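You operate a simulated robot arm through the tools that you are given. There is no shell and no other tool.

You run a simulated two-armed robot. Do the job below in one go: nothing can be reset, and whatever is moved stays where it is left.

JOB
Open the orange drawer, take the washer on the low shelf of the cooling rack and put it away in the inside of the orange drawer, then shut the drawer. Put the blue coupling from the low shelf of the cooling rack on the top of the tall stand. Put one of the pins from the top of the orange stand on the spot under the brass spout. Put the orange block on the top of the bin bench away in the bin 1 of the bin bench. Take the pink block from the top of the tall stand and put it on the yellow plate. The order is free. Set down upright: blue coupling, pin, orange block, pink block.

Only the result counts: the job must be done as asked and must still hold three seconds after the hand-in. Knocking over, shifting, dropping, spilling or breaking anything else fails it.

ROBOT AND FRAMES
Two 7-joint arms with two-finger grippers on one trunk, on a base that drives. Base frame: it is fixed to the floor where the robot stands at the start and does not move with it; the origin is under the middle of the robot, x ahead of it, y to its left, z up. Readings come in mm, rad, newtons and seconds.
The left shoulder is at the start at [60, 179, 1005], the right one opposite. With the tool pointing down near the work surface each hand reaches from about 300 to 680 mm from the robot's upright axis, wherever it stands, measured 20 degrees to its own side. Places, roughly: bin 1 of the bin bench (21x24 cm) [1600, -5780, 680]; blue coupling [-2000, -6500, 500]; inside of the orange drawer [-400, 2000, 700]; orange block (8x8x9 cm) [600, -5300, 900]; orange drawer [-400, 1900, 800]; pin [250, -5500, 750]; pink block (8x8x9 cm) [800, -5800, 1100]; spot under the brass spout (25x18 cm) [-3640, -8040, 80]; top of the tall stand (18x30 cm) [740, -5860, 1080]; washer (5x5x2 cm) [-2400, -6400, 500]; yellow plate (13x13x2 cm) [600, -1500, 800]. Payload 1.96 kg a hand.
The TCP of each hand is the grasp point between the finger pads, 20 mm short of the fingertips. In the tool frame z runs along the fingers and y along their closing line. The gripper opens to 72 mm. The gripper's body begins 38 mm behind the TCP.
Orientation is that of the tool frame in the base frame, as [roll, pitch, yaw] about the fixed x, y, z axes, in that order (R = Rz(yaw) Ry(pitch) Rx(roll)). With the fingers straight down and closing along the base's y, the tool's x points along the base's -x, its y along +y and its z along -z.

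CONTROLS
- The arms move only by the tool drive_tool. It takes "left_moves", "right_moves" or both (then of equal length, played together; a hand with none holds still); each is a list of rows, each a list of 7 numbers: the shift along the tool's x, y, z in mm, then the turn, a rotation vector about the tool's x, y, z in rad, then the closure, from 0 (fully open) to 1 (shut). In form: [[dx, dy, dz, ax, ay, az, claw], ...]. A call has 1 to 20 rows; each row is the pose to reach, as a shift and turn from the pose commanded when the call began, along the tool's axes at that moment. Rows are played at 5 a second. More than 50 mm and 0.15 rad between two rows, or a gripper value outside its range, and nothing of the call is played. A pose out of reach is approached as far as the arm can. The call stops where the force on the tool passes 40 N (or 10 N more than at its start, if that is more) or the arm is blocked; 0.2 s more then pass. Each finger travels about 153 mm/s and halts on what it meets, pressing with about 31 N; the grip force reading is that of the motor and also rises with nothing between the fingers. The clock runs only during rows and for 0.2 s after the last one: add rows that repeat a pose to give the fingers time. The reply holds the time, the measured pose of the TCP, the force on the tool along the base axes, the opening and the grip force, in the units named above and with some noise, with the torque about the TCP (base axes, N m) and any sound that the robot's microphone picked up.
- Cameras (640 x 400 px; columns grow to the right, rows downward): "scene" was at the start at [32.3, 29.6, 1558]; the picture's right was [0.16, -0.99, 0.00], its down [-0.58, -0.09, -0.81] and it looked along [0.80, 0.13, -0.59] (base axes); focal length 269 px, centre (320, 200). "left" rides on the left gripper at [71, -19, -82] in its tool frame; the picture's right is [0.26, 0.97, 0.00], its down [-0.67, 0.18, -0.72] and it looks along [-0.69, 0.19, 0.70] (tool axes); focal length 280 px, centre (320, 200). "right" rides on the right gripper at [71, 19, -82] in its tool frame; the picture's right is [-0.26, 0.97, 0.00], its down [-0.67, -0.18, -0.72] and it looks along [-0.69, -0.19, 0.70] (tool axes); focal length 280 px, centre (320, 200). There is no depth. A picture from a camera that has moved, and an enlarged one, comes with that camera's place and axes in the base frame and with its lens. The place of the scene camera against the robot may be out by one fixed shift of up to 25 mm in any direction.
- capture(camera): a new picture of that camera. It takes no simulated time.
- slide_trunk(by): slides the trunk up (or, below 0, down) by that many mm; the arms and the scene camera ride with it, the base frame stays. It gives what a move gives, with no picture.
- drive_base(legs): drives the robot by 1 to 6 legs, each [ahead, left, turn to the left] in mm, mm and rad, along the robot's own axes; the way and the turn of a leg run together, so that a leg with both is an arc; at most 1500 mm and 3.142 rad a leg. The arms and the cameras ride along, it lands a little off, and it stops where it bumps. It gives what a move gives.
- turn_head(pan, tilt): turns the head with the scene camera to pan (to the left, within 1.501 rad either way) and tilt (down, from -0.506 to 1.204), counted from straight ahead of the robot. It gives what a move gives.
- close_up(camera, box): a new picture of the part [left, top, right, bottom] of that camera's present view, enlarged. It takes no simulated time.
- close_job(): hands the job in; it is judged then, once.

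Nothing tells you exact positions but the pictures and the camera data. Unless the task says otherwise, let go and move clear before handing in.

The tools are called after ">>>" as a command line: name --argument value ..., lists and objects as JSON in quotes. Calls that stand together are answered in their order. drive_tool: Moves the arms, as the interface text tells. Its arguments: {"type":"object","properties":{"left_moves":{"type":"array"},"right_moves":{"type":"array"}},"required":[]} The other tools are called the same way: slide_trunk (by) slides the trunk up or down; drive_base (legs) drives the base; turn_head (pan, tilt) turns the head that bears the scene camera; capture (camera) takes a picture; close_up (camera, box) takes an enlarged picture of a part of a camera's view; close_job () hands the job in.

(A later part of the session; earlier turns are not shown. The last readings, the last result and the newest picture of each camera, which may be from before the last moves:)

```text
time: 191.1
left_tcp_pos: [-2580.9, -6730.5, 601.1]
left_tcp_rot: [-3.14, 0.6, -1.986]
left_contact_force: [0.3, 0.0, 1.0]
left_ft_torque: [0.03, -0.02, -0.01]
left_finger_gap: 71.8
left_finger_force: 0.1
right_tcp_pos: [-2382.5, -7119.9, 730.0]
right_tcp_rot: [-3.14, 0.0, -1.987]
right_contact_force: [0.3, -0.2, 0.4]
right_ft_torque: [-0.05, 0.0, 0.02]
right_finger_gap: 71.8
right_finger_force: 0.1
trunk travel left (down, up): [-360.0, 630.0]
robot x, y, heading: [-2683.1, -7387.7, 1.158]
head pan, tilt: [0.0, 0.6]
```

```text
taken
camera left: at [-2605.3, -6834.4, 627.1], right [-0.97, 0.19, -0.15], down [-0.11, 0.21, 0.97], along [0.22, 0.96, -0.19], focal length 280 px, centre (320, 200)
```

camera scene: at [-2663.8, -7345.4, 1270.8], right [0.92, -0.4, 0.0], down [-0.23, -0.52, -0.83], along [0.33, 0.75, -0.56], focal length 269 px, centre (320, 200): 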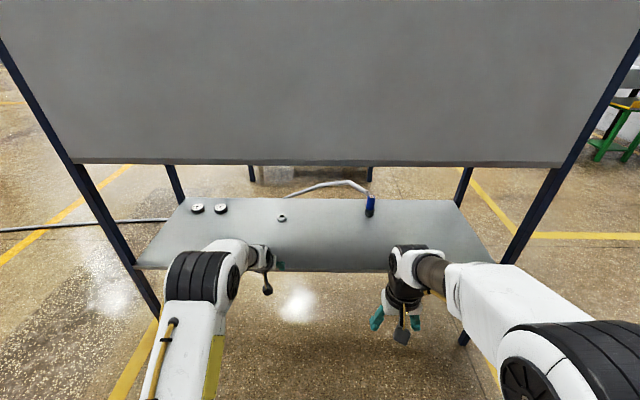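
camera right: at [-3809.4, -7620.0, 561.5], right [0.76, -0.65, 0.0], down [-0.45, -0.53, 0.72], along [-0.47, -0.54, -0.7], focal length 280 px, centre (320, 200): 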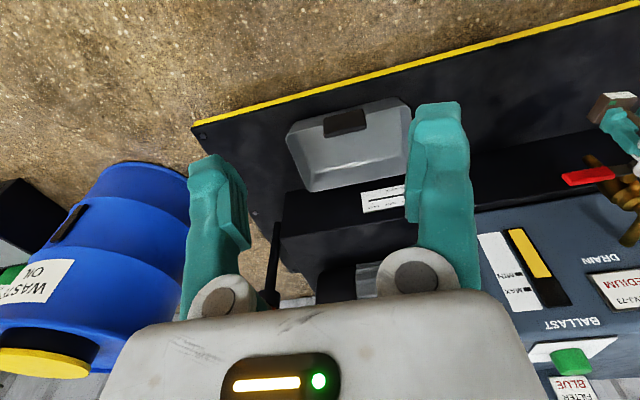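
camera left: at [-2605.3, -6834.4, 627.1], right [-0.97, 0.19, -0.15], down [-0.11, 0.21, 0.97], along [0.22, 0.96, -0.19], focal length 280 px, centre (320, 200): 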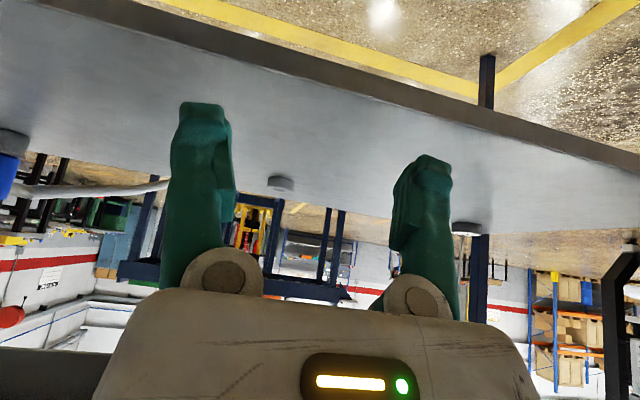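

The arm reaches there, but its elbow would come close to the panel. I'll lower the trunk 125 mm and raise the left hand by the same amount with the arm, so that everything passes under the panel.

>>> slide_trunk --by -125

>>> drive_tool --left_moves '[[-20, 0, -29, 0, 0, 0, 0], [-40, 0, -58, 0, 0, 0, 0], [-59, 0, -87, 0, 0, 0, 0], [-75, 0, -76, 0, 0, 0, 0], [-92, 0, -64, 0, 0, 0, 0], [-92, 0, -64, 0, 0, 0, 0]]'

>>> capture --camera "scene"

>>> capture --camera "right"

>>> capture --camera "left"

```text
time: 192.7
left_tcp_pos: [-2580.4, -6730.4, 475.2]
left_tcp_rot: [3.141, 0.599, -1.988]
left_contact_force: [0.3, 0.4, 0.4]
left_ft_torque: [-0.01, -0.04, 0.0]
left_finger_gap: 71.9
left_finger_force: 0.0
right_tcp_pos: [-2382.3, -7120.9, 605.8]
right_tcp_rot: [-3.139, 0.0, -1.987]
right_contact_force: [-0.7, 0.3, -0.1]
right_ft_torque: [0.0, 0.03, 0.0]
right_finger_gap: 72.3
right_finger_force: 0.1
trunk travel left (down, up): [-235.0, 755.0]
robot x, y, heading: [-2680.2, -7388.1, 1.16]
head pan, tilt: [0.0, 0.6]
```

```text
time: 194.1
left_tcp_pos: [-2565.0, -6695.0, 579.3]
left_tcp_rot: [-3.141, 0.599, -1.987]
left_contact_force: [0.6, -0.9, 0.4]
left_ft_torque: [0.04, 0.01, -0.01]
left_finger_gap: 72.0
left_finger_force: 0.0
right_tcp_pos: [-2380.5, -7121.0, 606.0]
right_tcp_rot: [-3.14, 0.002, -1.985]
right_contact_force: [0.1, -0.5, -0.6]
right_ft_torque: [0.01, 0.01, 0.01]
right_finger_gap: 72.0
right_finger_force: 0.1
trunk travel left (down, up): [-235.0, 755.0]
robot x, y, heading: [-2679.4, -7385.6, 1.154]
head pan, tilt: [0.0, 0.6]
```

```text
taken
camera scene: at [-2663.8, -7345.3, 1145.8], right [0.92, -0.4, 0.0], down [-0.23, -0.52, -0.82], along [0.33, 0.75, -0.57], focal length 269 px, centre (320, 200)
```

scene: 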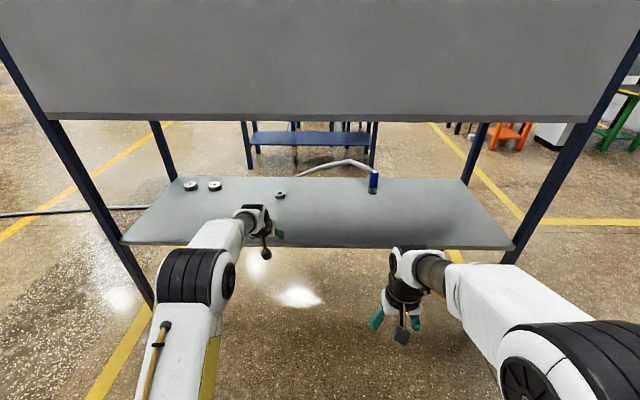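

```text
taken
camera right: at [-2428.4, -7178.2, 686.6], right [-0.78, 0.63, 0.0], down [0.44, 0.54, 0.72], along [0.45, 0.56, -0.7], focal length 280 px, centre (320, 200)
```

right: 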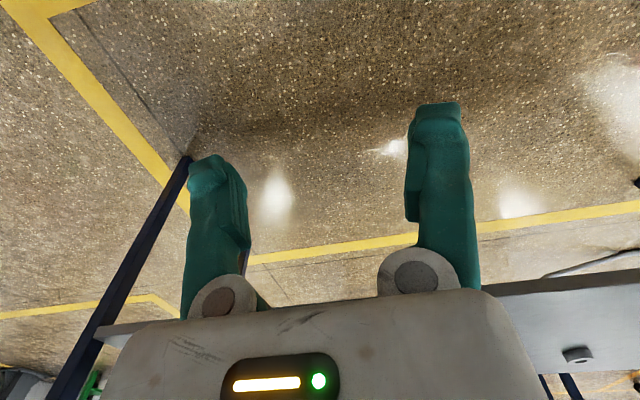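

```text
taken
camera left: at [-2588.6, -6799.0, 606.4], right [-0.97, 0.19, -0.15], down [-0.11, 0.21, 0.97], along [0.22, 0.96, -0.19], focal length 280 px, centre (320, 200)
```

left: 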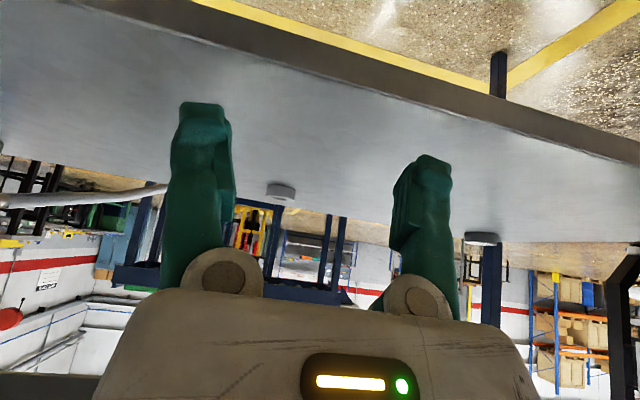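

Combining three views, the washer's centre is at about [-2419, -6363, 511], so the shelf top is at z≈501. The tilted hand at z 579 will clear it; I'll drive 340 mm ahead to bring the hand under the shelf above the washer.

>>> drive_base --legs '[[200, 0, 0]]'

>>> capture --camera "scene"

>>> capture --camera "left"

>>> capture --camera "right"

```text
time: 195.7
left_tcp_pos: [-2484.2, -6509.4, 580.0]
left_tcp_rot: [3.141, 0.599, -1.983]
left_contact_force: [0.8, 0.4, 0.3]
left_ft_torque: [0.02, 0.02, -0.02]
left_finger_gap: 71.9
left_finger_force: 0.1
right_tcp_pos: [-2300.6, -6934.2, 605.8]
right_tcp_rot: [-3.141, 0.0, -1.979]
right_contact_force: [0.5, -0.1, -0.3]
right_ft_torque: [0.0, 0.0, 0.01]
right_finger_gap: 72.1
right_finger_force: 0.0
trunk travel left (down, up): [-235.0, 755.0]
robot x, y, heading: [-2598.8, -7201.5, 1.158]
head pan, tilt: [0.0, 0.6]
```

```text
taken
camera scene: at [-2582.6, -7159.7, 1145.8], right [0.92, -0.4, 0.0], down [-0.23, -0.52, -0.82], along [0.33, 0.76, -0.57], focal length 269 px, centre (320, 200)
```

scene: 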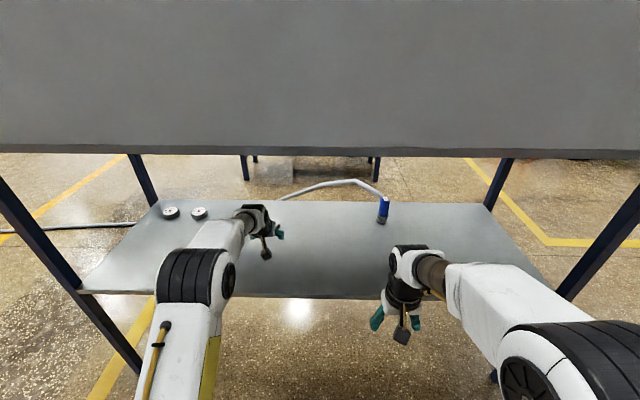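

```text
taken
camera left: at [-2509.8, -6613.2, 606.3], right [-0.97, 0.19, -0.15], down [-0.11, 0.21, 0.97], along [0.21, 0.96, -0.19], focal length 280 px, centre (320, 200)
```

left: 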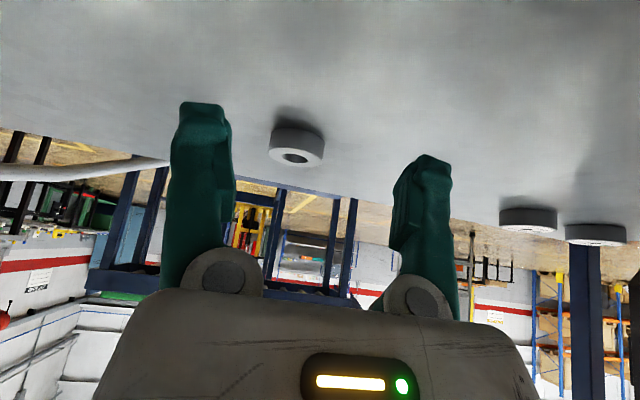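

```text
taken
camera right: at [-2348.0, -6991.6, 686.5], right [-0.78, 0.63, 0.0], down [0.44, 0.55, 0.72], along [0.45, 0.56, -0.7], focal length 280 px, centre (320, 200)
```

right: 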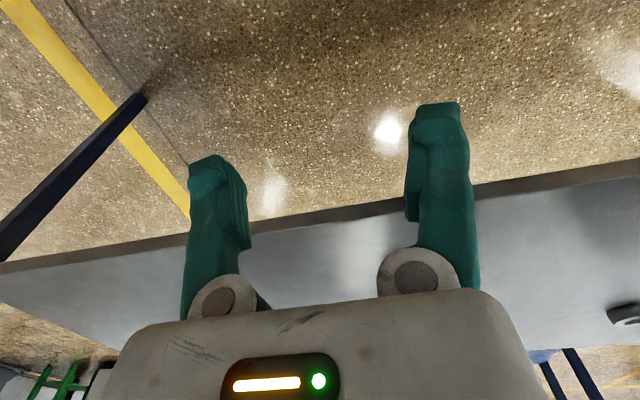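

>>> drive_base --legs '[[130, 0, 0]]'

>>> capture --camera "left"

>>> capture --camera "scene"

```text
time: 197.0
left_tcp_pos: [-2433.0, -6392.0, 581.5]
left_tcp_rot: [-3.141, 0.597, -1.982]
left_contact_force: [0.6, 0.3, 0.2]
left_ft_torque: [0.01, -0.05, 0.02]
left_finger_gap: 72.1
left_finger_force: 0.0
right_tcp_pos: [-2250.1, -6815.7, 605.0]
right_tcp_rot: [-3.139, 0.001, -1.981]
right_contact_force: [0.5, 0.1, 1.3]
right_ft_torque: [-0.04, -0.03, -0.02]
right_finger_gap: 72.0
right_finger_force: 0.0
trunk travel left (down, up): [-235.0, 755.0]
robot x, y, heading: [-2548.2, -7082.8, 1.162]
head pan, tilt: [0.0, 0.6]
```

```text
taken
camera left: at [-2458.2, -6495.1, 606.2], right [-0.97, 0.19, -0.15], down [-0.11, 0.21, 0.97], along [0.21, 0.96, -0.19], focal length 280 px, centre (320, 200)
```

left: 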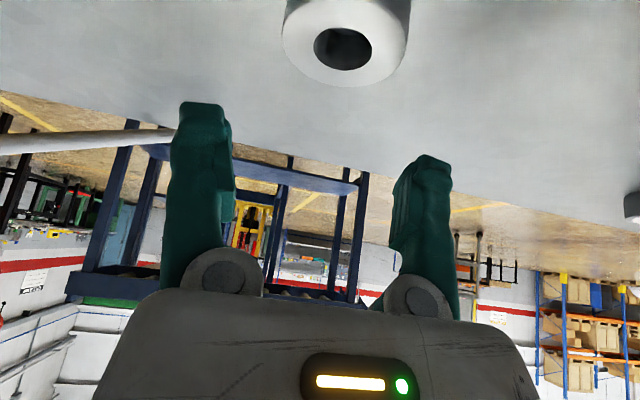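

```text
taken
camera scene: at [-2531.0, -7041.5, 1145.8], right [0.92, -0.4, 0.0], down [-0.23, -0.52, -0.82], along [0.33, 0.76, -0.57], focal length 269 px, centre (320, 200)
```

scene: 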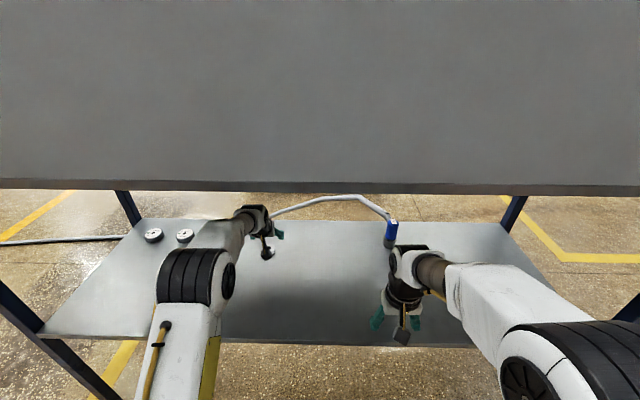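

The washer is now right below the hand, with its top at z≈521. I'll go down to TCP z≈526, slightly back, and check before closing.

>>> drive_tool --left_moves '[[13, 0, 15, 0, 0, 0, 0], [26, 0, 29, 0, 0, 0, 0], [33, 0, 37, 0, 0, 0, 0], [36, 0, 41, 0, 0, 0, 0], [36, 0, 41, 0, 0, 0, 0]]'

>>> capture --camera "left"

>>> close_up --camera "scene" --box '[220, 180, 320, 280]'

```text
time: 198.0
left_tcp_pos: [-2434.8, -6395.5, 538.5]
left_tcp_rot: [3.138, 0.625, -1.983]
left_contact_force: [-3.1, -8.8, 22.1]
left_ft_torque: [-0.34, -0.39, -0.31]
left_finger_gap: 72.0
left_finger_force: 0.1
right_tcp_pos: [-2251.6, -6817.8, 606.3]
right_tcp_rot: [-3.141, 0.003, -1.98]
right_contact_force: [-0.4, -0.1, 0.1]
right_ft_torque: [0.0, -0.02, -0.02]
right_finger_gap: 72.1
right_finger_force: 0.0
trunk travel left (down, up): [-235.0, 755.0]
robot x, y, heading: [-2546.8, -7085.3, 1.166]
head pan, tilt: [0.0, 0.6]
stopped in row 4 (left hand): the force on the tool passed its limit at 44 N (the readings are from after the stop); the commanded pose is now the measured one
```

```text
taken
camera left: at [-2459.7, -6499.7, 562.4], right [-0.97, 0.19, -0.15], down [-0.11, 0.19, 0.97], along [0.21, 0.96, -0.16], focal length 280 px, centre (320, 200)
```

left: 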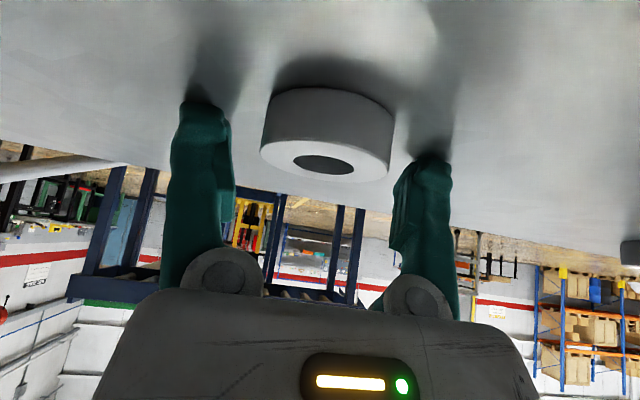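

```text
4.00 times, centred on (270, 230) of scene
camera zoom: at [-2532.2, -7045.5, 1146.0], right [0.92, -0.4, 0.0], down [-0.22, -0.52, -0.83], along [0.33, 0.76, -0.56], focal length 1075 px, centre (520, 80)
```

zoom: 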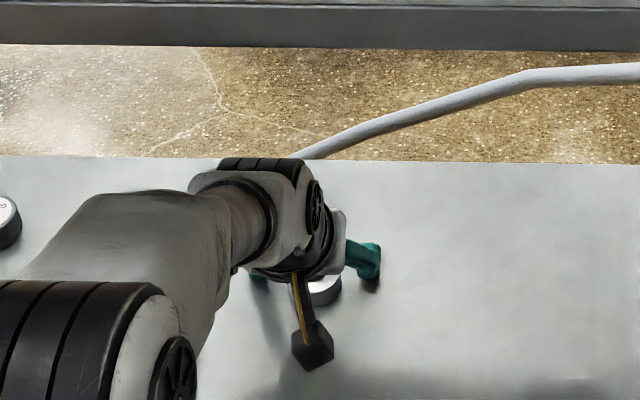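

The fingertips touched the shelf (so its top is nearer z≈515). I'll lift 2 mm, shift back about 8 mm so that the tips straddle the washer's middle, and close gently.

>>> drive_tool --left_moves '[[-2, 0, -3, 0, 0, 0, 0], [4, 0, -8, 0, 0, 0, 0], [5, 0, -6, 0, 0, 0, 0], [5, 0, -6, 0, 0, 0, 0.2], [5, 0, -6, 0, 0, 0, 0.35], [5, 0, -6, 0, 0, 0, 0.6], [5, 0, -6, 0, 0, 0, 1], [5, 0, -6, 0, 0, 0, 1]]'

>>> capture --camera "left"

```text
time: 199.8
left_tcp_pos: [-2436.5, -6403.2, 540.4]
left_tcp_rot: [3.138, 0.622, -1.986]
left_contact_force: [7.8, -4.6, 36.8]
left_ft_torque: [-0.16, -0.46, -0.02]
left_finger_gap: 40.6
left_finger_force: 31.6
right_tcp_pos: [-2249.9, -6819.1, 606.4]
right_tcp_rot: [3.141, 0.005, -1.981]
right_contact_force: [0.1, 0.2, -0.9]
right_ft_torque: [-0.02, 0.02, 0.02]
right_finger_gap: 71.9
right_finger_force: 0.1
trunk travel left (down, up): [-235.0, 755.0]
robot x, y, heading: [-2550.3, -7083.6, 1.157]
head pan, tilt: [0.0, 0.6]
```

```text
taken
camera left: at [-2461.7, -6507.1, 564.5], right [-0.97, 0.19, -0.15], down [-0.11, 0.19, 0.97], along [0.22, 0.96, -0.16], focal length 280 px, centre (320, 200)
```

left: 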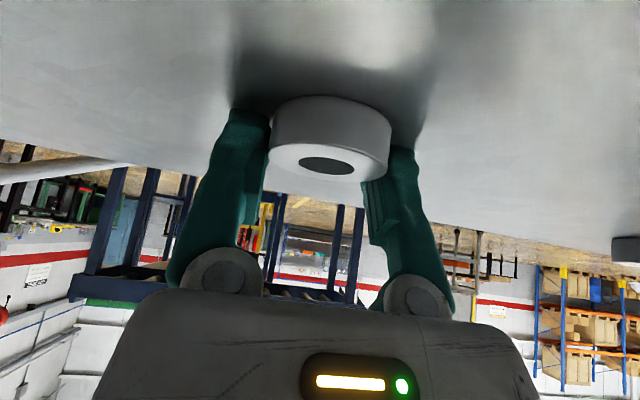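

The grip reads 40.6 mm on the washer. I'll lift it carefully straight up a little and see whether it holds.

>>> drive_tool --left_moves '[[-3, 0, -4, 0, 0, 0, 1], [-6, 0, -8, 0, 0, 0, 1], [-12, 0, -16, 0, 0, 0, 1], [-17, 0, -25, 0, 0, 0, 1], [-17, 0, -25, 0, 0, 0, 1]]'

>>> capture --camera "left"

>>> close_up --camera "scene" --box '[220, 180, 320, 280]'

```text
time: 201.0
left_tcp_pos: [-2438.0, -6401.9, 564.8]
left_tcp_rot: [3.14, 0.615, -1.983]
left_contact_force: [-0.4, -0.8, -2.0]
left_ft_torque: [-0.01, 0.0, 0.01]
left_finger_gap: 40.3
left_finger_force: 31.0
right_tcp_pos: [-2250.7, -6815.5, 605.5]
right_tcp_rot: [3.141, -0.001, -1.982]
right_contact_force: [0.4, -0.4, -0.4]
right_ft_torque: [0.0, 0.0, 0.0]
right_finger_gap: 72.0
right_finger_force: 0.1
trunk travel left (down, up): [-235.0, 755.0]
robot x, y, heading: [-2550.5, -7086.9, 1.155]
head pan, tilt: [0.0, 0.6]
```

```text
taken
camera left: at [-2462.9, -6505.9, 589.5], right [-0.97, 0.19, -0.15], down [-0.11, 0.2, 0.97], along [0.21, 0.96, -0.17], focal length 280 px, centre (320, 200)
```

left: 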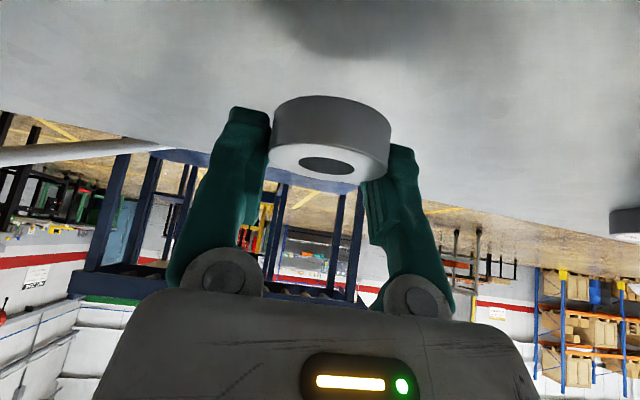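

```text
4.00 times, centred on (270, 230) of scene
camera zoom: at [-2531.2, -7041.7, 1145.8], right [0.92, -0.4, 0.0], down [-0.23, -0.52, -0.82], along [0.33, 0.76, -0.57], focal length 1075 px, centre (520, 80)
```

zoom: 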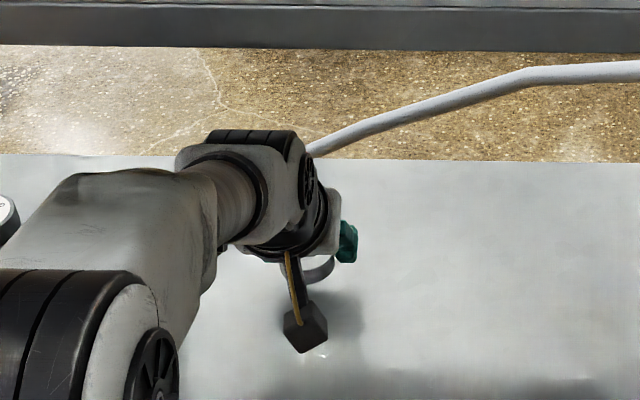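

The washer is held firmly. I'll raise it a bit more and back out from under the shelf.

>>> drive_tool --left_moves '[[-8, 0, -12, 0, 0, 0, 1], [-16, 0, -24, 0, 0, 0, 1], [-16, 0, -24, 0, 0, 0, 1]]'

>>> drive_base --legs '[[-450, 0, 0]]'

>>> capture --camera "left"

>>> capture --camera "scene"

```text
time: 201.8
left_tcp_pos: [-2437.0, -6402.5, 594.6]
left_tcp_rot: [3.139, 0.615, -1.985]
left_contact_force: [0.1, 0.3, -1.7]
left_ft_torque: [0.0, -0.01, 0.0]
left_finger_gap: 40.5
left_finger_force: 31.0
right_tcp_pos: [-2249.2, -6816.5, 605.1]
right_tcp_rot: [-3.14, 0.001, -1.982]
right_contact_force: [0.1, -0.4, -0.5]
right_ft_torque: [0.01, 0.03, 0.02]
right_finger_gap: 71.8
right_finger_force: 0.1
trunk travel left (down, up): [-235.0, 755.0]
robot x, y, heading: [-2550.1, -7087.1, 1.165]
head pan, tilt: [0.0, 0.6]
```

```text
time: 204.5
left_tcp_pos: [-2618.2, -6814.6, 594.3]
left_tcp_rot: [3.14, 0.614, -1.982]
left_contact_force: [-0.4, 0.1, -1.0]
left_ft_torque: [0.01, 0.03, -0.03]
left_finger_gap: 40.4
left_finger_force: 31.0
right_tcp_pos: [-2429.9, -7227.4, 604.6]
right_tcp_rot: [-3.137, 0.0, -1.978]
right_contact_force: [0.6, -0.6, 0.3]
right_ft_torque: [0.01, 0.01, -0.02]
right_finger_gap: 72.1
right_finger_force: 0.0
trunk travel left (down, up): [-235.0, 755.0]
robot x, y, heading: [-2726.9, -7497.7, 1.156]
head pan, tilt: [0.0, 0.6]
```

```text
taken
camera left: at [-2642.6, -6919.6, 619.7], right [-0.97, 0.19, -0.15], down [-0.11, 0.2, 0.97], along [0.21, 0.96, -0.17], focal length 280 px, centre (320, 200)
```

left: 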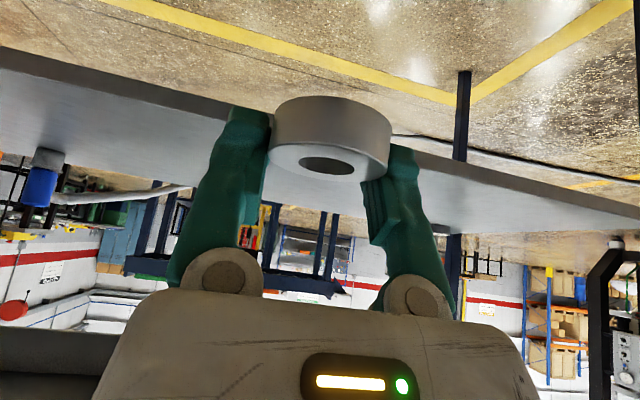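

```text
taken
camera scene: at [-2710.6, -7454.4, 1145.8], right [0.92, -0.4, 0.0], down [-0.22, -0.52, -0.82], along [0.33, 0.76, -0.57], focal length 269 px, centre (320, 200)
```

scene: 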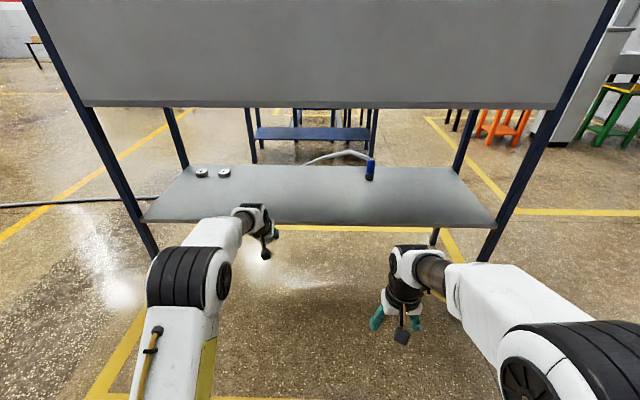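

The washer is safely out. Before going for the coupling I want to see how much hose there is, so I'll look toward the machine end of it.

>>> drive_tool --left_moves '[[35, 0, -25, 0, 0, 0, 1], [70, 0, -50, 0, 0, 0, 1], [105, 0, -75, 0, 0, 0, 1], [140, 0, -100, 0, 0, 0, 1], [175, 0, -125, 0, 0, 0, 1], [210, 0, -150, 0, 0, 0, 1], [210, 0, -150, 0, 0, 0, 1]]'

>>> turn_head --pan 1.1 --tilt 0.2

>>> capture --camera "scene"

>>> close_up --camera "scene" --box '[100, 150, 400, 300]'

```text
time: 206.1
left_tcp_pos: [-2722.5, -7051.8, 595.4]
left_tcp_rot: [3.141, 0.614, -1.981]
left_contact_force: [0.2, 0.0, -1.7]
left_ft_torque: [0.02, -0.02, -0.01]
left_finger_gap: 40.6
left_finger_force: 31.5
right_tcp_pos: [-2430.4, -7227.2, 604.7]
right_tcp_rot: [-3.139, 0.0, -1.98]
right_contact_force: [-0.2, 0.6, -0.9]
right_ft_torque: [0.01, 0.01, 0.0]
right_finger_gap: 72.1
right_finger_force: 0.1
trunk travel left (down, up): [-235.0, 755.0]
robot x, y, heading: [-2728.1, -7495.4, 1.16]
head pan, tilt: [0.0, 0.6]
```

```text
time: 207.4
left_tcp_pos: [-2721.7, -7051.9, 593.9]
left_tcp_rot: [3.141, 0.615, -1.981]
left_contact_force: [0.3, 0.3, 0.0]
left_ft_torque: [-0.03, 0.0, 0.02]
left_finger_gap: 40.4
left_finger_force: 30.7
right_tcp_pos: [-2430.8, -7226.2, 605.5]
right_tcp_rot: [-3.14, 0.0, -1.98]
right_contact_force: [-0.4, 0.6, 0.1]
right_ft_torque: [0.01, 0.02, 0.03]
right_finger_gap: 72.2
right_finger_force: 0.1
trunk travel left (down, up): [-235.0, 755.0]
robot x, y, heading: [-2730.9, -7499.7, 1.167]
head pan, tilt: [1.1, 0.201]
```

```text
taken
camera scene: at [-2805.1, -7463.6, 1182.5], right [0.77, 0.64, 0.0], down [0.13, -0.15, -0.98], along [-0.62, 0.76, -0.2], focal length 269 px, centre (320, 200)
```

scene: 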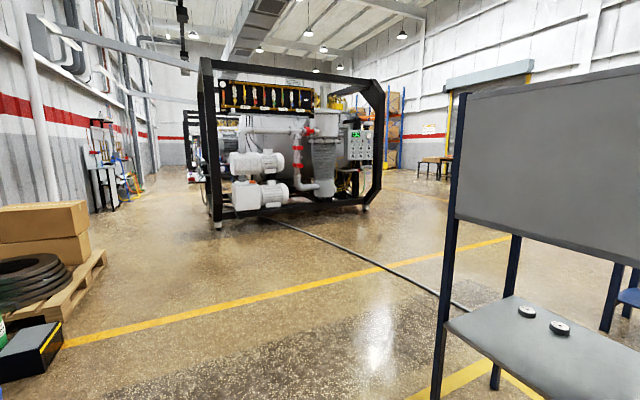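

```text
2.13 times, centred on (250, 225) of scene
camera zoom: at [-2805.1, -7463.6, 1182.5], right [0.77, 0.64, 0.0], down [0.13, -0.15, -0.98], along [-0.62, 0.76, -0.2], focal length 573 px, centre (469, 147)
```

zoom: 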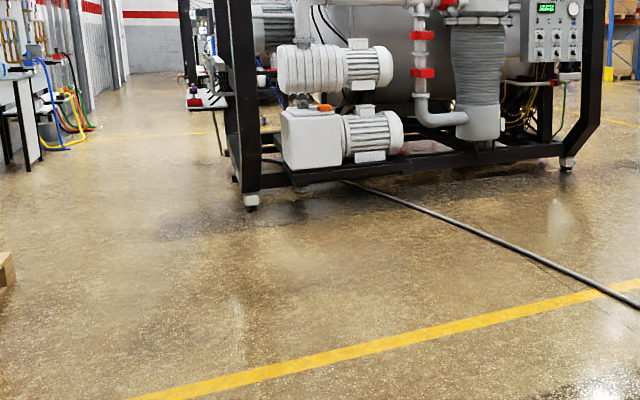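

The hose seems to end under the machine and looks only about 4.7 m long, so I need a close look at the coupling itself. I'll go around the rack's left end to its front.

>>> drive_base --legs '[[0, -1320, 0], [1400, 0, -0.015], [330, 0, 0]]'

>>> turn_head --pan 1.5 --tilt 0.6

>>> capture --camera "scene"

```text
time: 222.4
left_tcp_pos: [-827.7, -5995.8, 595.3]
left_tcp_rot: [3.14, 0.615, -1.973]
left_contact_force: [0.5, -0.7, -0.9]
left_ft_torque: [0.01, 0.0, -0.01]
left_finger_gap: 40.5
left_finger_force: 31.0
right_tcp_pos: [-534.0, -6170.2, 604.3]
right_tcp_rot: [-3.139, 0.0, -1.969]
right_contact_force: [1.4, 0.5, 0.3]
right_ft_torque: [0.03, -0.04, -0.03]
right_finger_gap: 72.2
right_finger_force: 0.0
trunk travel left (down, up): [-235.0, 755.0]
robot x, y, heading: [-830.7, -6439.4, 1.167]
head pan, tilt: [1.1, 0.201]
```

```text
time: 223.3
left_tcp_pos: [-827.3, -5997.7, 594.5]
left_tcp_rot: [3.141, 0.612, -1.975]
left_contact_force: [0.3, -0.1, -0.8]
left_ft_torque: [0.04, 0.01, 0.0]
left_finger_gap: 40.5
left_finger_force: 31.3
right_tcp_pos: [-535.5, -6170.2, 605.0]
right_tcp_rot: [-3.139, -0.001, -1.971]
right_contact_force: [0.6, -0.1, 0.7]
right_ft_torque: [-0.01, -0.04, -0.03]
right_finger_gap: 71.8
right_finger_force: 0.0
trunk travel left (down, up): [-235.0, 755.0]
robot x, y, heading: [-825.1, -6442.4, 1.167]
head pan, tilt: [1.499, 0.6]
```

```text
taken
camera scene: at [-927.0, -6439.8, 1145.9], right [0.46, 0.89, 0.0], down [0.5, -0.26, -0.83], along [-0.73, 0.38, -0.56], focal length 269 px, centre (320, 200)
```

scene: 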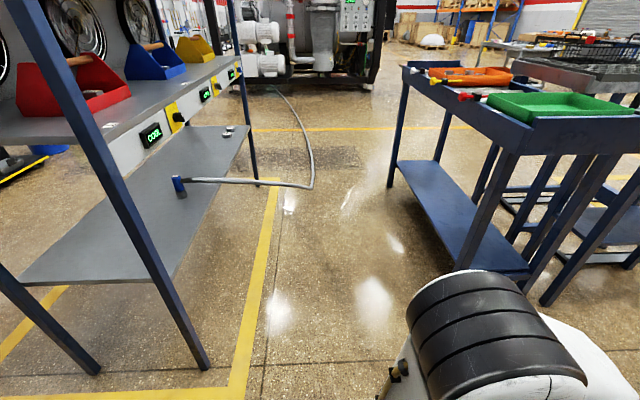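

>>> close_up --camera "scene" --box '[150, 60, 350, 220]'

>>> close_up --camera "scene" --box '[160, 165, 220, 210]'

```text
2.50 times, centred on (250, 140) of scene
camera zoom: at [-927.0, -6439.8, 1145.9], right [0.46, 0.89, 0.0], down [0.5, -0.26, -0.83], along [-0.73, 0.38, -0.56], focal length 672 px, centre (495, 350)
```

zoom: 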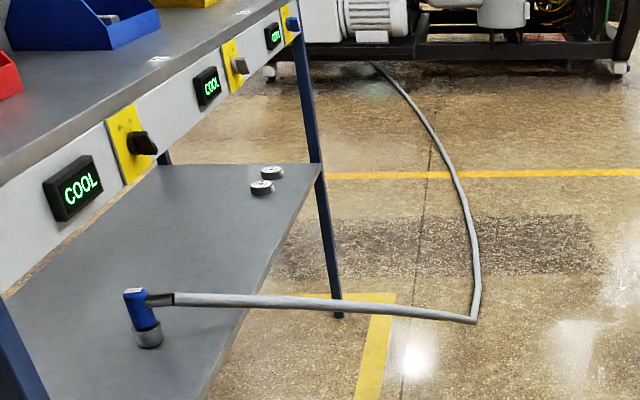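

```text
8.89 times, centred on (190, 188) of scene
camera zoom: at [-927.0, -6439.8, 1145.9], right [0.46, 0.89, 0.0], down [0.5, -0.26, -0.83], along [-0.73, 0.38, -0.56], focal length 2388 px, centre (1476, 311)
```

zoom: 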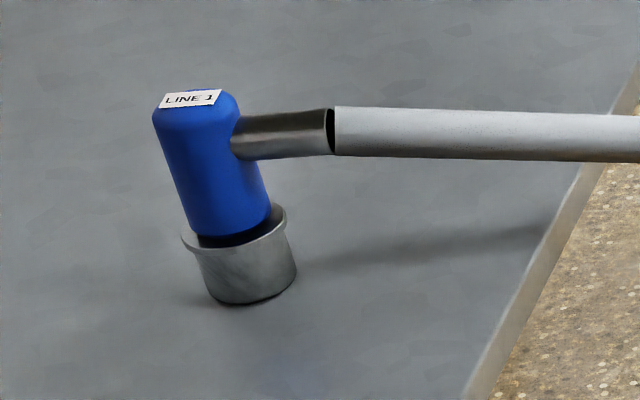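

The coupling carries the label LINE 1; a metal stub joins it to the hose near its top. I'll grip its blue body below the stub with the right hand, coming from the front-left with a tilted hand, and then test how the hose behaves. First I turn around and move in front of it.

>>> drive_base --legs '[[0, 0, 2.946], [-63, -805, 0]]'

>>> turn_head --pan -0.2 --tilt 0.6

>>> capture --camera "scene"

>>> capture --camera "left"

```text
time: 234.5
left_tcp_pos: [-1552.7, -6362.7, 596.0]
left_tcp_rot: [3.141, 0.613, 0.954]
left_contact_force: [0.1, -0.3, -1.2]
left_ft_torque: [0.01, 0.01, 0.02]
left_finger_gap: 40.5
left_finger_force: 30.8
right_tcp_pos: [-1801.4, -6131.4, 605.9]
right_tcp_rot: [-3.14, 0.0, 0.954]
right_contact_force: [0.1, -0.3, 0.7]
right_ft_torque: [0.01, 0.01, -0.01]
right_finger_gap: 72.1
right_finger_force: 0.0
trunk travel left (down, up): [-235.0, 755.0]
robot x, y, heading: [-1457.6, -5930.8, -2.186]
head pan, tilt: [1.499, 0.6]
```

```text
time: 236.2
left_tcp_pos: [-1553.0, -6363.5, 594.7]
left_tcp_rot: [3.139, 0.615, 0.952]
left_contact_force: [0.0, 0.4, -1.6]
left_ft_torque: [0.02, 0.05, -0.03]
left_finger_gap: 40.7
left_finger_force: 30.9
right_tcp_pos: [-1801.4, -6131.9, 604.5]
right_tcp_rot: [-3.138, -0.001, 0.955]
right_contact_force: [-0.1, -0.3, 0.5]
right_ft_torque: [-0.03, 0.03, 0.01]
right_finger_gap: 72.2
right_finger_force: 0.0
trunk travel left (down, up): [-235.0, 755.0]
robot x, y, heading: [-1455.6, -5927.7, -2.184]
head pan, tilt: [-0.201, 0.6]
```

```text
taken
camera scene: at [-1478.6, -5925.1, 1145.8], right [-0.68, 0.73, 0.0], down [0.41, 0.39, -0.82], along [-0.6, -0.57, -0.57], focal length 269 px, centre (320, 200)
```

scene: 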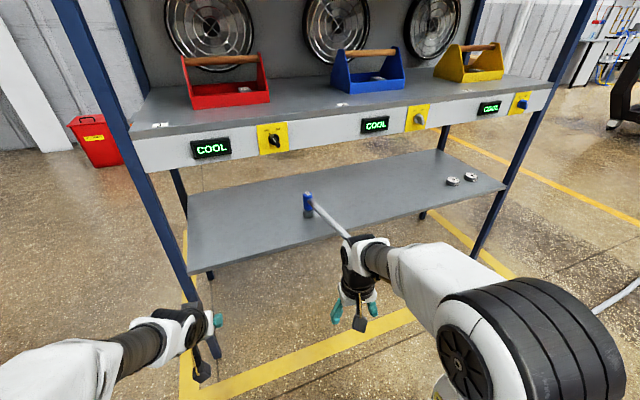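

```text
taken
camera left: at [-1507.5, -6266.6, 619.9], right [0.91, -0.38, -0.15], down [0.07, -0.22, 0.97], along [-0.41, -0.9, -0.17], focal length 280 px, centre (320, 200)
```

left: 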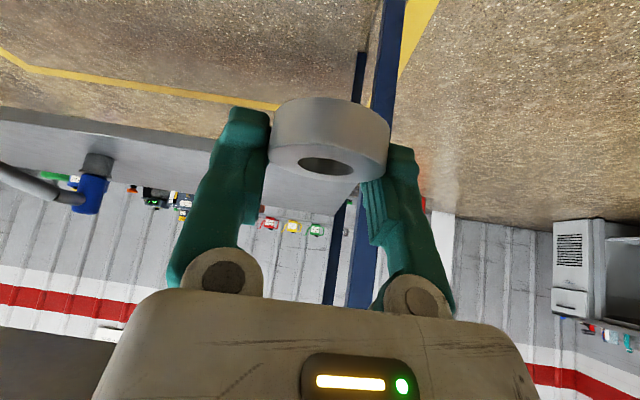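

The left hand with the washer would come close to the rack's front leg when I drive in, so I'll pull it back and inward first, while setting the right hand tilted and turned for the coupling in free space.

>>> drive_tool --left_moves '[[15, -12, -10, 0, 0.12, 0, 1], [29, -24, -21, 0, 0.24, 0, 1], [44, -36, -31, 0, 0.36, 0, 1], [59, -48, -42, 0, 0.48, 0, 1], [74, -60, -52, 0, 0.6, 0, 1], [74, -60, -52, 0, 0.6, 0, 1]]'

>>> drive_tool --right_moves '[[-20, 0, 0, 0, 0, 0.12, 0], [-40, 0, 0, 0, 0, 0.24, 0], [-60, 0, 0, 0, 0, 0.37, 0], [-60, 0, 0, 0, 0, 0.37, 0]]'

```text
time: 237.6
left_tcp_pos: [-1549.2, -6252.9, 595.8]
left_tcp_rot: [3.141, 0.013, 0.955]
left_contact_force: [0.1, 0.3, -2.4]
left_ft_torque: [-0.01, 0.05, -0.03]
left_finger_gap: 40.5
left_finger_force: 31.0
right_tcp_pos: [-1801.6, -6132.1, 605.2]
right_tcp_rot: [-3.14, 0.0, 0.955]
right_contact_force: [0.6, -0.5, -0.6]
right_ft_torque: [-0.02, 0.01, 0.03]
right_finger_gap: 72.2
right_finger_force: 0.1
trunk travel left (down, up): [-235.0, 755.0]
robot x, y, heading: [-1457.3, -5928.6, -2.186]
head pan, tilt: [-0.201, 0.6]
```

```text
time: 238.6
left_tcp_pos: [-1548.4, -6253.3, 596.2]
left_tcp_rot: [3.14, 0.017, 0.954]
left_contact_force: [-0.5, -0.2, -2.0]
left_ft_torque: [0.0, -0.03, 0.02]
left_finger_gap: 40.3
left_finger_force: 31.1
right_tcp_pos: [-1836.2, -6181.4, 604.1]
right_tcp_rot: [-3.138, 0.0, 0.584]
right_contact_force: [-0.8, 0.2, -0.3]
right_ft_torque: [0.0, 0.01, 0.0]
right_finger_gap: 72.0
right_finger_force: 0.1
trunk travel left (down, up): [-235.0, 755.0]
robot x, y, heading: [-1453.1, -5928.0, -2.185]
head pan, tilt: [-0.201, 0.6]
```

>>> drive_tool --right_moves '[[-20, 0, 3, 0, -0.13, 0, 0], [-40, 0, 6, 0, -0.26, 0, 0], [-60, 0, 9, 0, -0.39, 0, 0], [-80, 0, 12, 0, -0.52, 0, 0], [-100, 0, 15, 0, -0.65, 0, 0], [-120, 0, 18, 0, -0.78, 0, 0], [-140, 0, 22, 0, -0.9, 0, 0], [-140, 0, 22, 0, -0.9, 0, 0]]'

>>> capture --camera "scene"

>>> capture --camera "right"

>>> close_up --camera "scene" --box '[270, 170, 390, 250]'

```text
time: 240.4
left_tcp_pos: [-1549.5, -6254.0, 597.7]
left_tcp_rot: [3.139, 0.016, 0.954]
left_contact_force: [0.5, 0.2, -1.5]
left_ft_torque: [-0.01, 0.0, -0.01]
left_finger_gap: 40.4
left_finger_force: 31.0
right_tcp_pos: [-1952.6, -6258.2, 584.0]
right_tcp_rot: [-3.141, 0.903, 0.587]
right_contact_force: [-0.4, -1.0, 0.2]
right_ft_torque: [0.01, -0.02, -0.01]
right_finger_gap: 72.0
right_finger_force: 0.0
trunk travel left (down, up): [-235.0, 755.0]
robot x, y, heading: [-1457.2, -5930.9, -2.184]
head pan, tilt: [-0.201, 0.6]
```

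```text
taken
camera scene: at [-1478.6, -5925.2, 1145.8], right [-0.68, 0.73, 0.0], down [0.41, 0.39, -0.82], along [-0.6, -0.56, -0.57], focal length 269 px, centre (320, 200)
```

scene: 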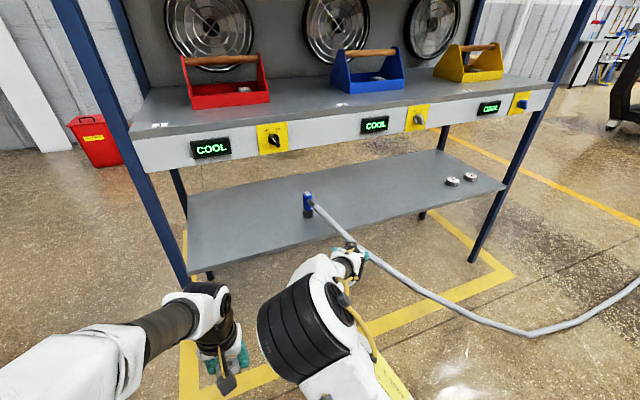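

```text
taken
camera right: at [-1852.5, -6216.1, 578.3], right [0.4, -0.89, 0.21], down [0.02, 0.23, 0.97], along [-0.92, -0.38, 0.11], focal length 280 px, centre (320, 200)
```

right: 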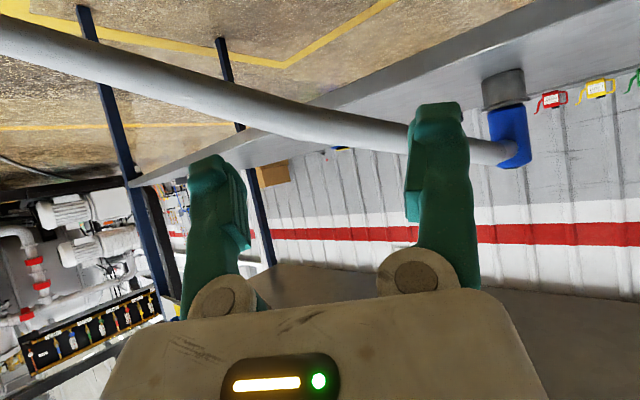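

```text
5.00 times, centred on (330, 210) of scene
camera zoom: at [-1478.6, -5925.2, 1145.8], right [-0.68, 0.73, 0.0], down [0.41, 0.39, -0.82], along [-0.6, -0.56, -0.57], focal length 1343 px, centre (270, 150)
```

zoom: 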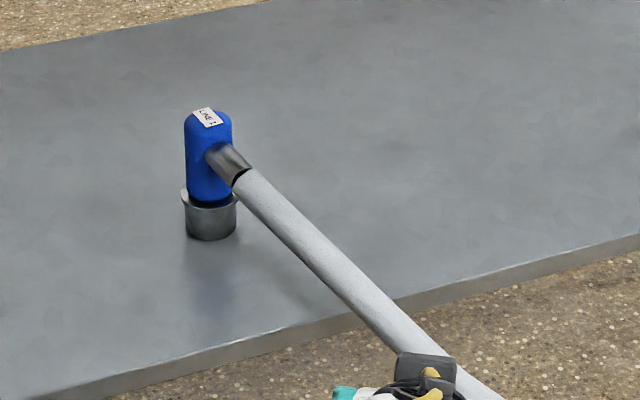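

The hose leaves the coupling straight toward the front (toward me) before drooping to the right, so my right hand is right beside it. I'll pull the right hand back and yaw it to the right, to come at the coupling from its left side with the stub crossing above one finger.

>>> drive_tool --right_moves '[[25, 0, -30, 0, 0, 0, 0], [50, 0, -60, 0, 0, 0, 0], [75, 0, -92, 0, 0, 0, 0], [95, 0, -120, 0, 0, 0, 0], [95, 0, -120, 0, 0, 0, 0]]'

>>> drive_tool --right_moves '[[0, 0, 0, 0.1, 0, 0.08, 0], [0, 0, 0, 0.2, 0, 0.16, 0], [0, 0, 0, 0.3, 0, 0.24, 0], [0, 0, 0, 0.4, 0, 0.32, 0], [0, 0, 0, 0.5, 0, 0.4, 0], [0, 0, 0, 0.5, 0, 0.4, 0]]'

>>> capture --camera "scene"

>>> capture --camera "right"

```text
time: 241.6
left_tcp_pos: [-1548.6, -6253.9, 597.6]
left_tcp_rot: [3.139, 0.017, 0.954]
left_contact_force: [0.4, 0.2, -0.9]
left_ft_torque: [-0.05, -0.02, 0.02]
left_finger_gap: 40.3
left_finger_force: 30.4
right_tcp_pos: [-1828.6, -6181.8, 583.3]
right_tcp_rot: [-3.137, 0.9, 0.584]
right_contact_force: [-0.2, 0.6, -0.3]
right_ft_torque: [-0.01, -0.01, -0.04]
right_finger_gap: 72.0
right_finger_force: 0.0
right hand out of reach, approached as far as the arm can: row 4, 5
trunk travel left (down, up): [-235.0, 755.0]
robot x, y, heading: [-1458.0, -5931.8, -2.185]
head pan, tilt: [-0.201, 0.6]
```

```text
time: 243.0
left_tcp_pos: [-1549.8, -6253.3, 597.1]
left_tcp_rot: [3.141, 0.016, 0.954]
left_contact_force: [0.0, -0.3, -2.1]
left_ft_torque: [-0.04, 0.0, -0.01]
left_finger_gap: 40.6
left_finger_force: 31.5
right_tcp_pos: [-1828.0, -6180.9, 584.4]
right_tcp_rot: [3.138, 0.901, -0.058]
right_contact_force: [0.8, -0.4, -0.5]
right_ft_torque: [-0.01, 0.0, 0.0]
right_finger_gap: 72.2
right_finger_force: 0.1
trunk travel left (down, up): [-235.0, 755.0]
robot x, y, heading: [-1453.1, -5931.1, -2.184]
head pan, tilt: [-0.201, 0.6]
```

```text
taken
camera scene: at [-1478.5, -5925.1, 1145.8], right [-0.68, 0.73, 0.0], down [0.41, 0.39, -0.82], along [-0.6, -0.56, -0.57], focal length 269 px, centre (320, 200)
```

scene: 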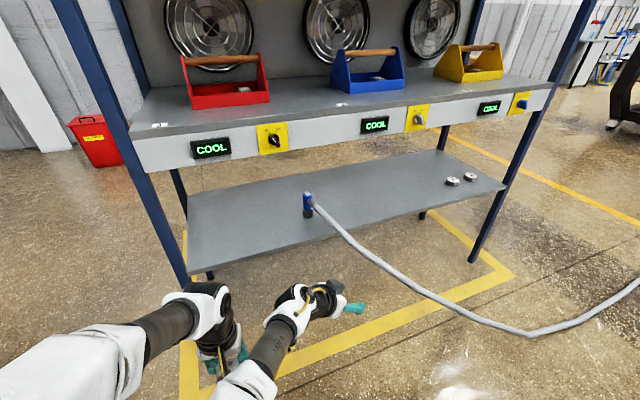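

```text
taken
camera right: at [-1721.2, -6207.8, 579.2], right [-0.22, -0.95, 0.21], down [0.15, 0.18, 0.97], along [-0.96, 0.24, 0.11], focal length 280 px, centre (320, 200)
```

right: 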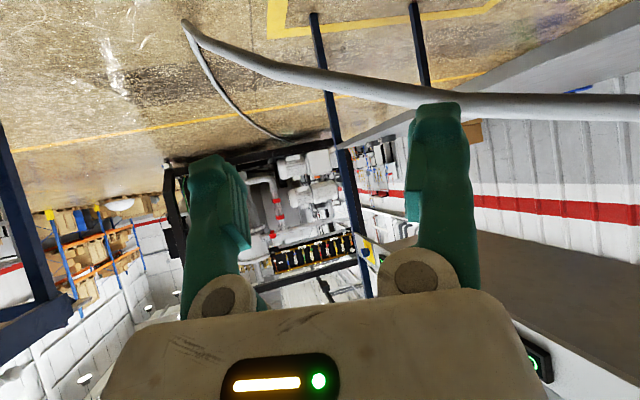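

The wrist can take this yaw, but the left hand would be crowded between the right wrist and the rack leg. I'll instead stand further left with the rack's front leg between my arms: turn right a bit, move the left hand outward, and drive in two legs.

>>> drive_base --legs '[[0, 0, -0.283]]'

>>> drive_tool --left_moves '[[0, 40, 0, 0, 0, 0, 1], [0, 80, 0, 0, 0, 0, 1], [0, 120, 0, 0, 0, 0, 1], [0, 165, 0, 0, 0, 0, 1], [0, 165, 0, 0, 0, 0, 1]]'

>>> drive_base --legs '[[0, 335, 0]]'

>>> turn_head --pan 0.2 --tilt 0.7

>>> capture --camera "scene"

```text
time: 244.3
left_tcp_pos: [-1636.8, -6214.3, 595.9]
left_tcp_rot: [3.14, 0.015, 0.67]
left_contact_force: [-0.1, -0.1, -1.4]
left_ft_torque: [-0.02, 0.04, 0.04]
left_finger_gap: 40.4
left_finger_force: 31.1
right_tcp_pos: [-1883.2, -6066.9, 584.0]
right_tcp_rot: [3.137, 0.899, -0.344]
right_contact_force: [-0.2, -1.0, 0.9]
right_ft_torque: [0.0, -0.01, 0.01]
right_finger_gap: 72.1
right_finger_force: 0.1
trunk travel left (down, up): [-235.0, 755.0]
robot x, y, heading: [-1458.6, -5931.3, -2.475]
head pan, tilt: [-0.201, 0.6]
```

```text
time: 245.6
left_tcp_pos: [-1532.2, -6345.5, 594.8]
left_tcp_rot: [3.139, 0.015, 0.67]
left_contact_force: [-0.1, 0.7, -1.5]
left_ft_torque: [0.0, 0.04, 0.0]
left_finger_gap: 40.5
left_finger_force: 31.1
right_tcp_pos: [-1883.6, -6066.8, 583.0]
right_tcp_rot: [3.137, 0.9, -0.343]
right_contact_force: [1.2, 0.0, -0.5]
right_ft_torque: [-0.01, -0.02, -0.03]
right_finger_gap: 72.0
right_finger_force: 0.1
trunk travel left (down, up): [-235.0, 755.0]
robot x, y, heading: [-1453.9, -5925.9, -2.475]
head pan, tilt: [-0.201, 0.6]
```

```text
time: 247.8
left_tcp_pos: [-1322.5, -6608.8, 593.9]
left_tcp_rot: [3.14, 0.017, 0.672]
left_contact_force: [0.2, -0.5, -1.7]
left_ft_torque: [-0.01, 0.0, -0.01]
left_finger_gap: 40.5
left_finger_force: 30.6
right_tcp_pos: [-1674.7, -6329.7, 583.0]
right_tcp_rot: [3.138, 0.9, -0.342]
right_contact_force: [-0.7, -0.1, 0.9]
right_ft_torque: [0.0, 0.03, 0.03]
right_finger_gap: 71.8
right_finger_force: 0.0
trunk travel left (down, up): [-235.0, 755.0]
robot x, y, heading: [-1245.0, -6189.3, -2.475]
head pan, tilt: [-0.201, 0.6]
```

```text
time: 248.6
left_tcp_pos: [-1324.0, -6608.1, 594.8]
left_tcp_rot: [3.139, 0.015, 0.67]
left_contact_force: [0.7, 1.0, -1.4]
left_ft_torque: [0.02, 0.01, -0.02]
left_finger_gap: 40.5
left_finger_force: 31.0
right_tcp_pos: [-1675.5, -6329.9, 583.1]
right_tcp_rot: [3.138, 0.9, -0.341]
right_contact_force: [0.8, 0.0, -0.5]
right_ft_torque: [0.0, -0.02, 0.01]
right_finger_gap: 71.9
right_finger_force: 0.0
trunk travel left (down, up): [-235.0, 755.0]
robot x, y, heading: [-1248.2, -6191.2, -2.47]
head pan, tilt: [0.201, 0.7]
```

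```text
taken
camera scene: at [-1248.0, -6204.4, 1137.2], right [-0.76, 0.64, 0.0], down [0.41, 0.49, -0.76], along [-0.49, -0.58, -0.64], focal length 269 px, centre (320, 200)
```

scene: 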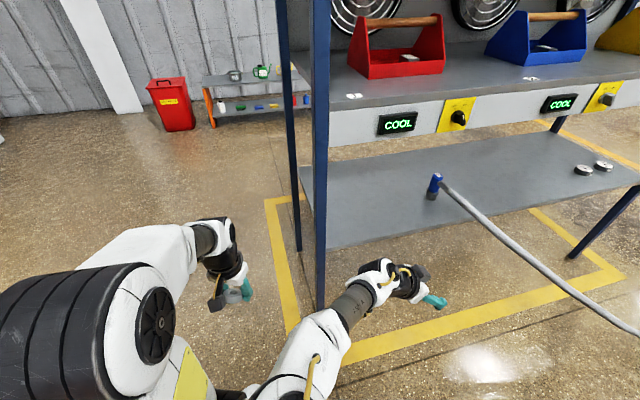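

>>> close_up --camera "scene" --box '[380, 150, 500, 230]'

>>> close_up --camera "scene" --box '[240, 150, 480, 320]'

```text
5.00 times, centred on (440, 190) of scene
camera zoom: at [-1248.0, -6204.4, 1137.2], right [-0.76, 0.64, 0.0], down [0.41, 0.49, -0.76], along [-0.49, -0.58, -0.64], focal length 1343 px, centre (-280, 250)
```

zoom: 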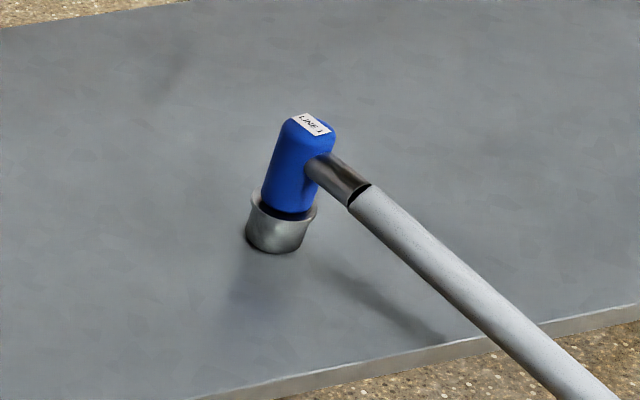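

```text
2.35 times, centred on (360, 235) of scene
camera zoom: at [-1248.0, -6204.4, 1137.2], right [-0.76, 0.64, 0.0], down [0.41, 0.49, -0.76], along [-0.49, -0.58, -0.64], focal length 632 px, centre (226, 118)
```

zoom: 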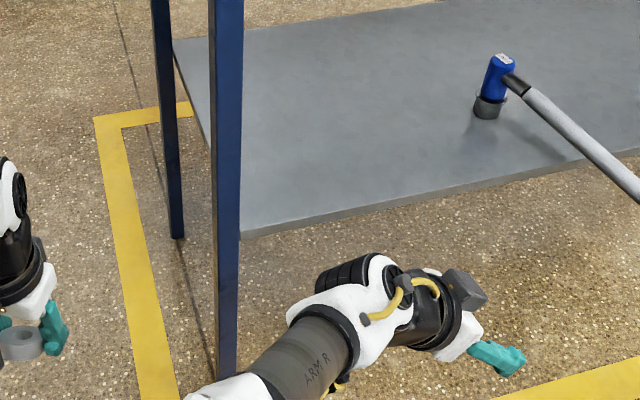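

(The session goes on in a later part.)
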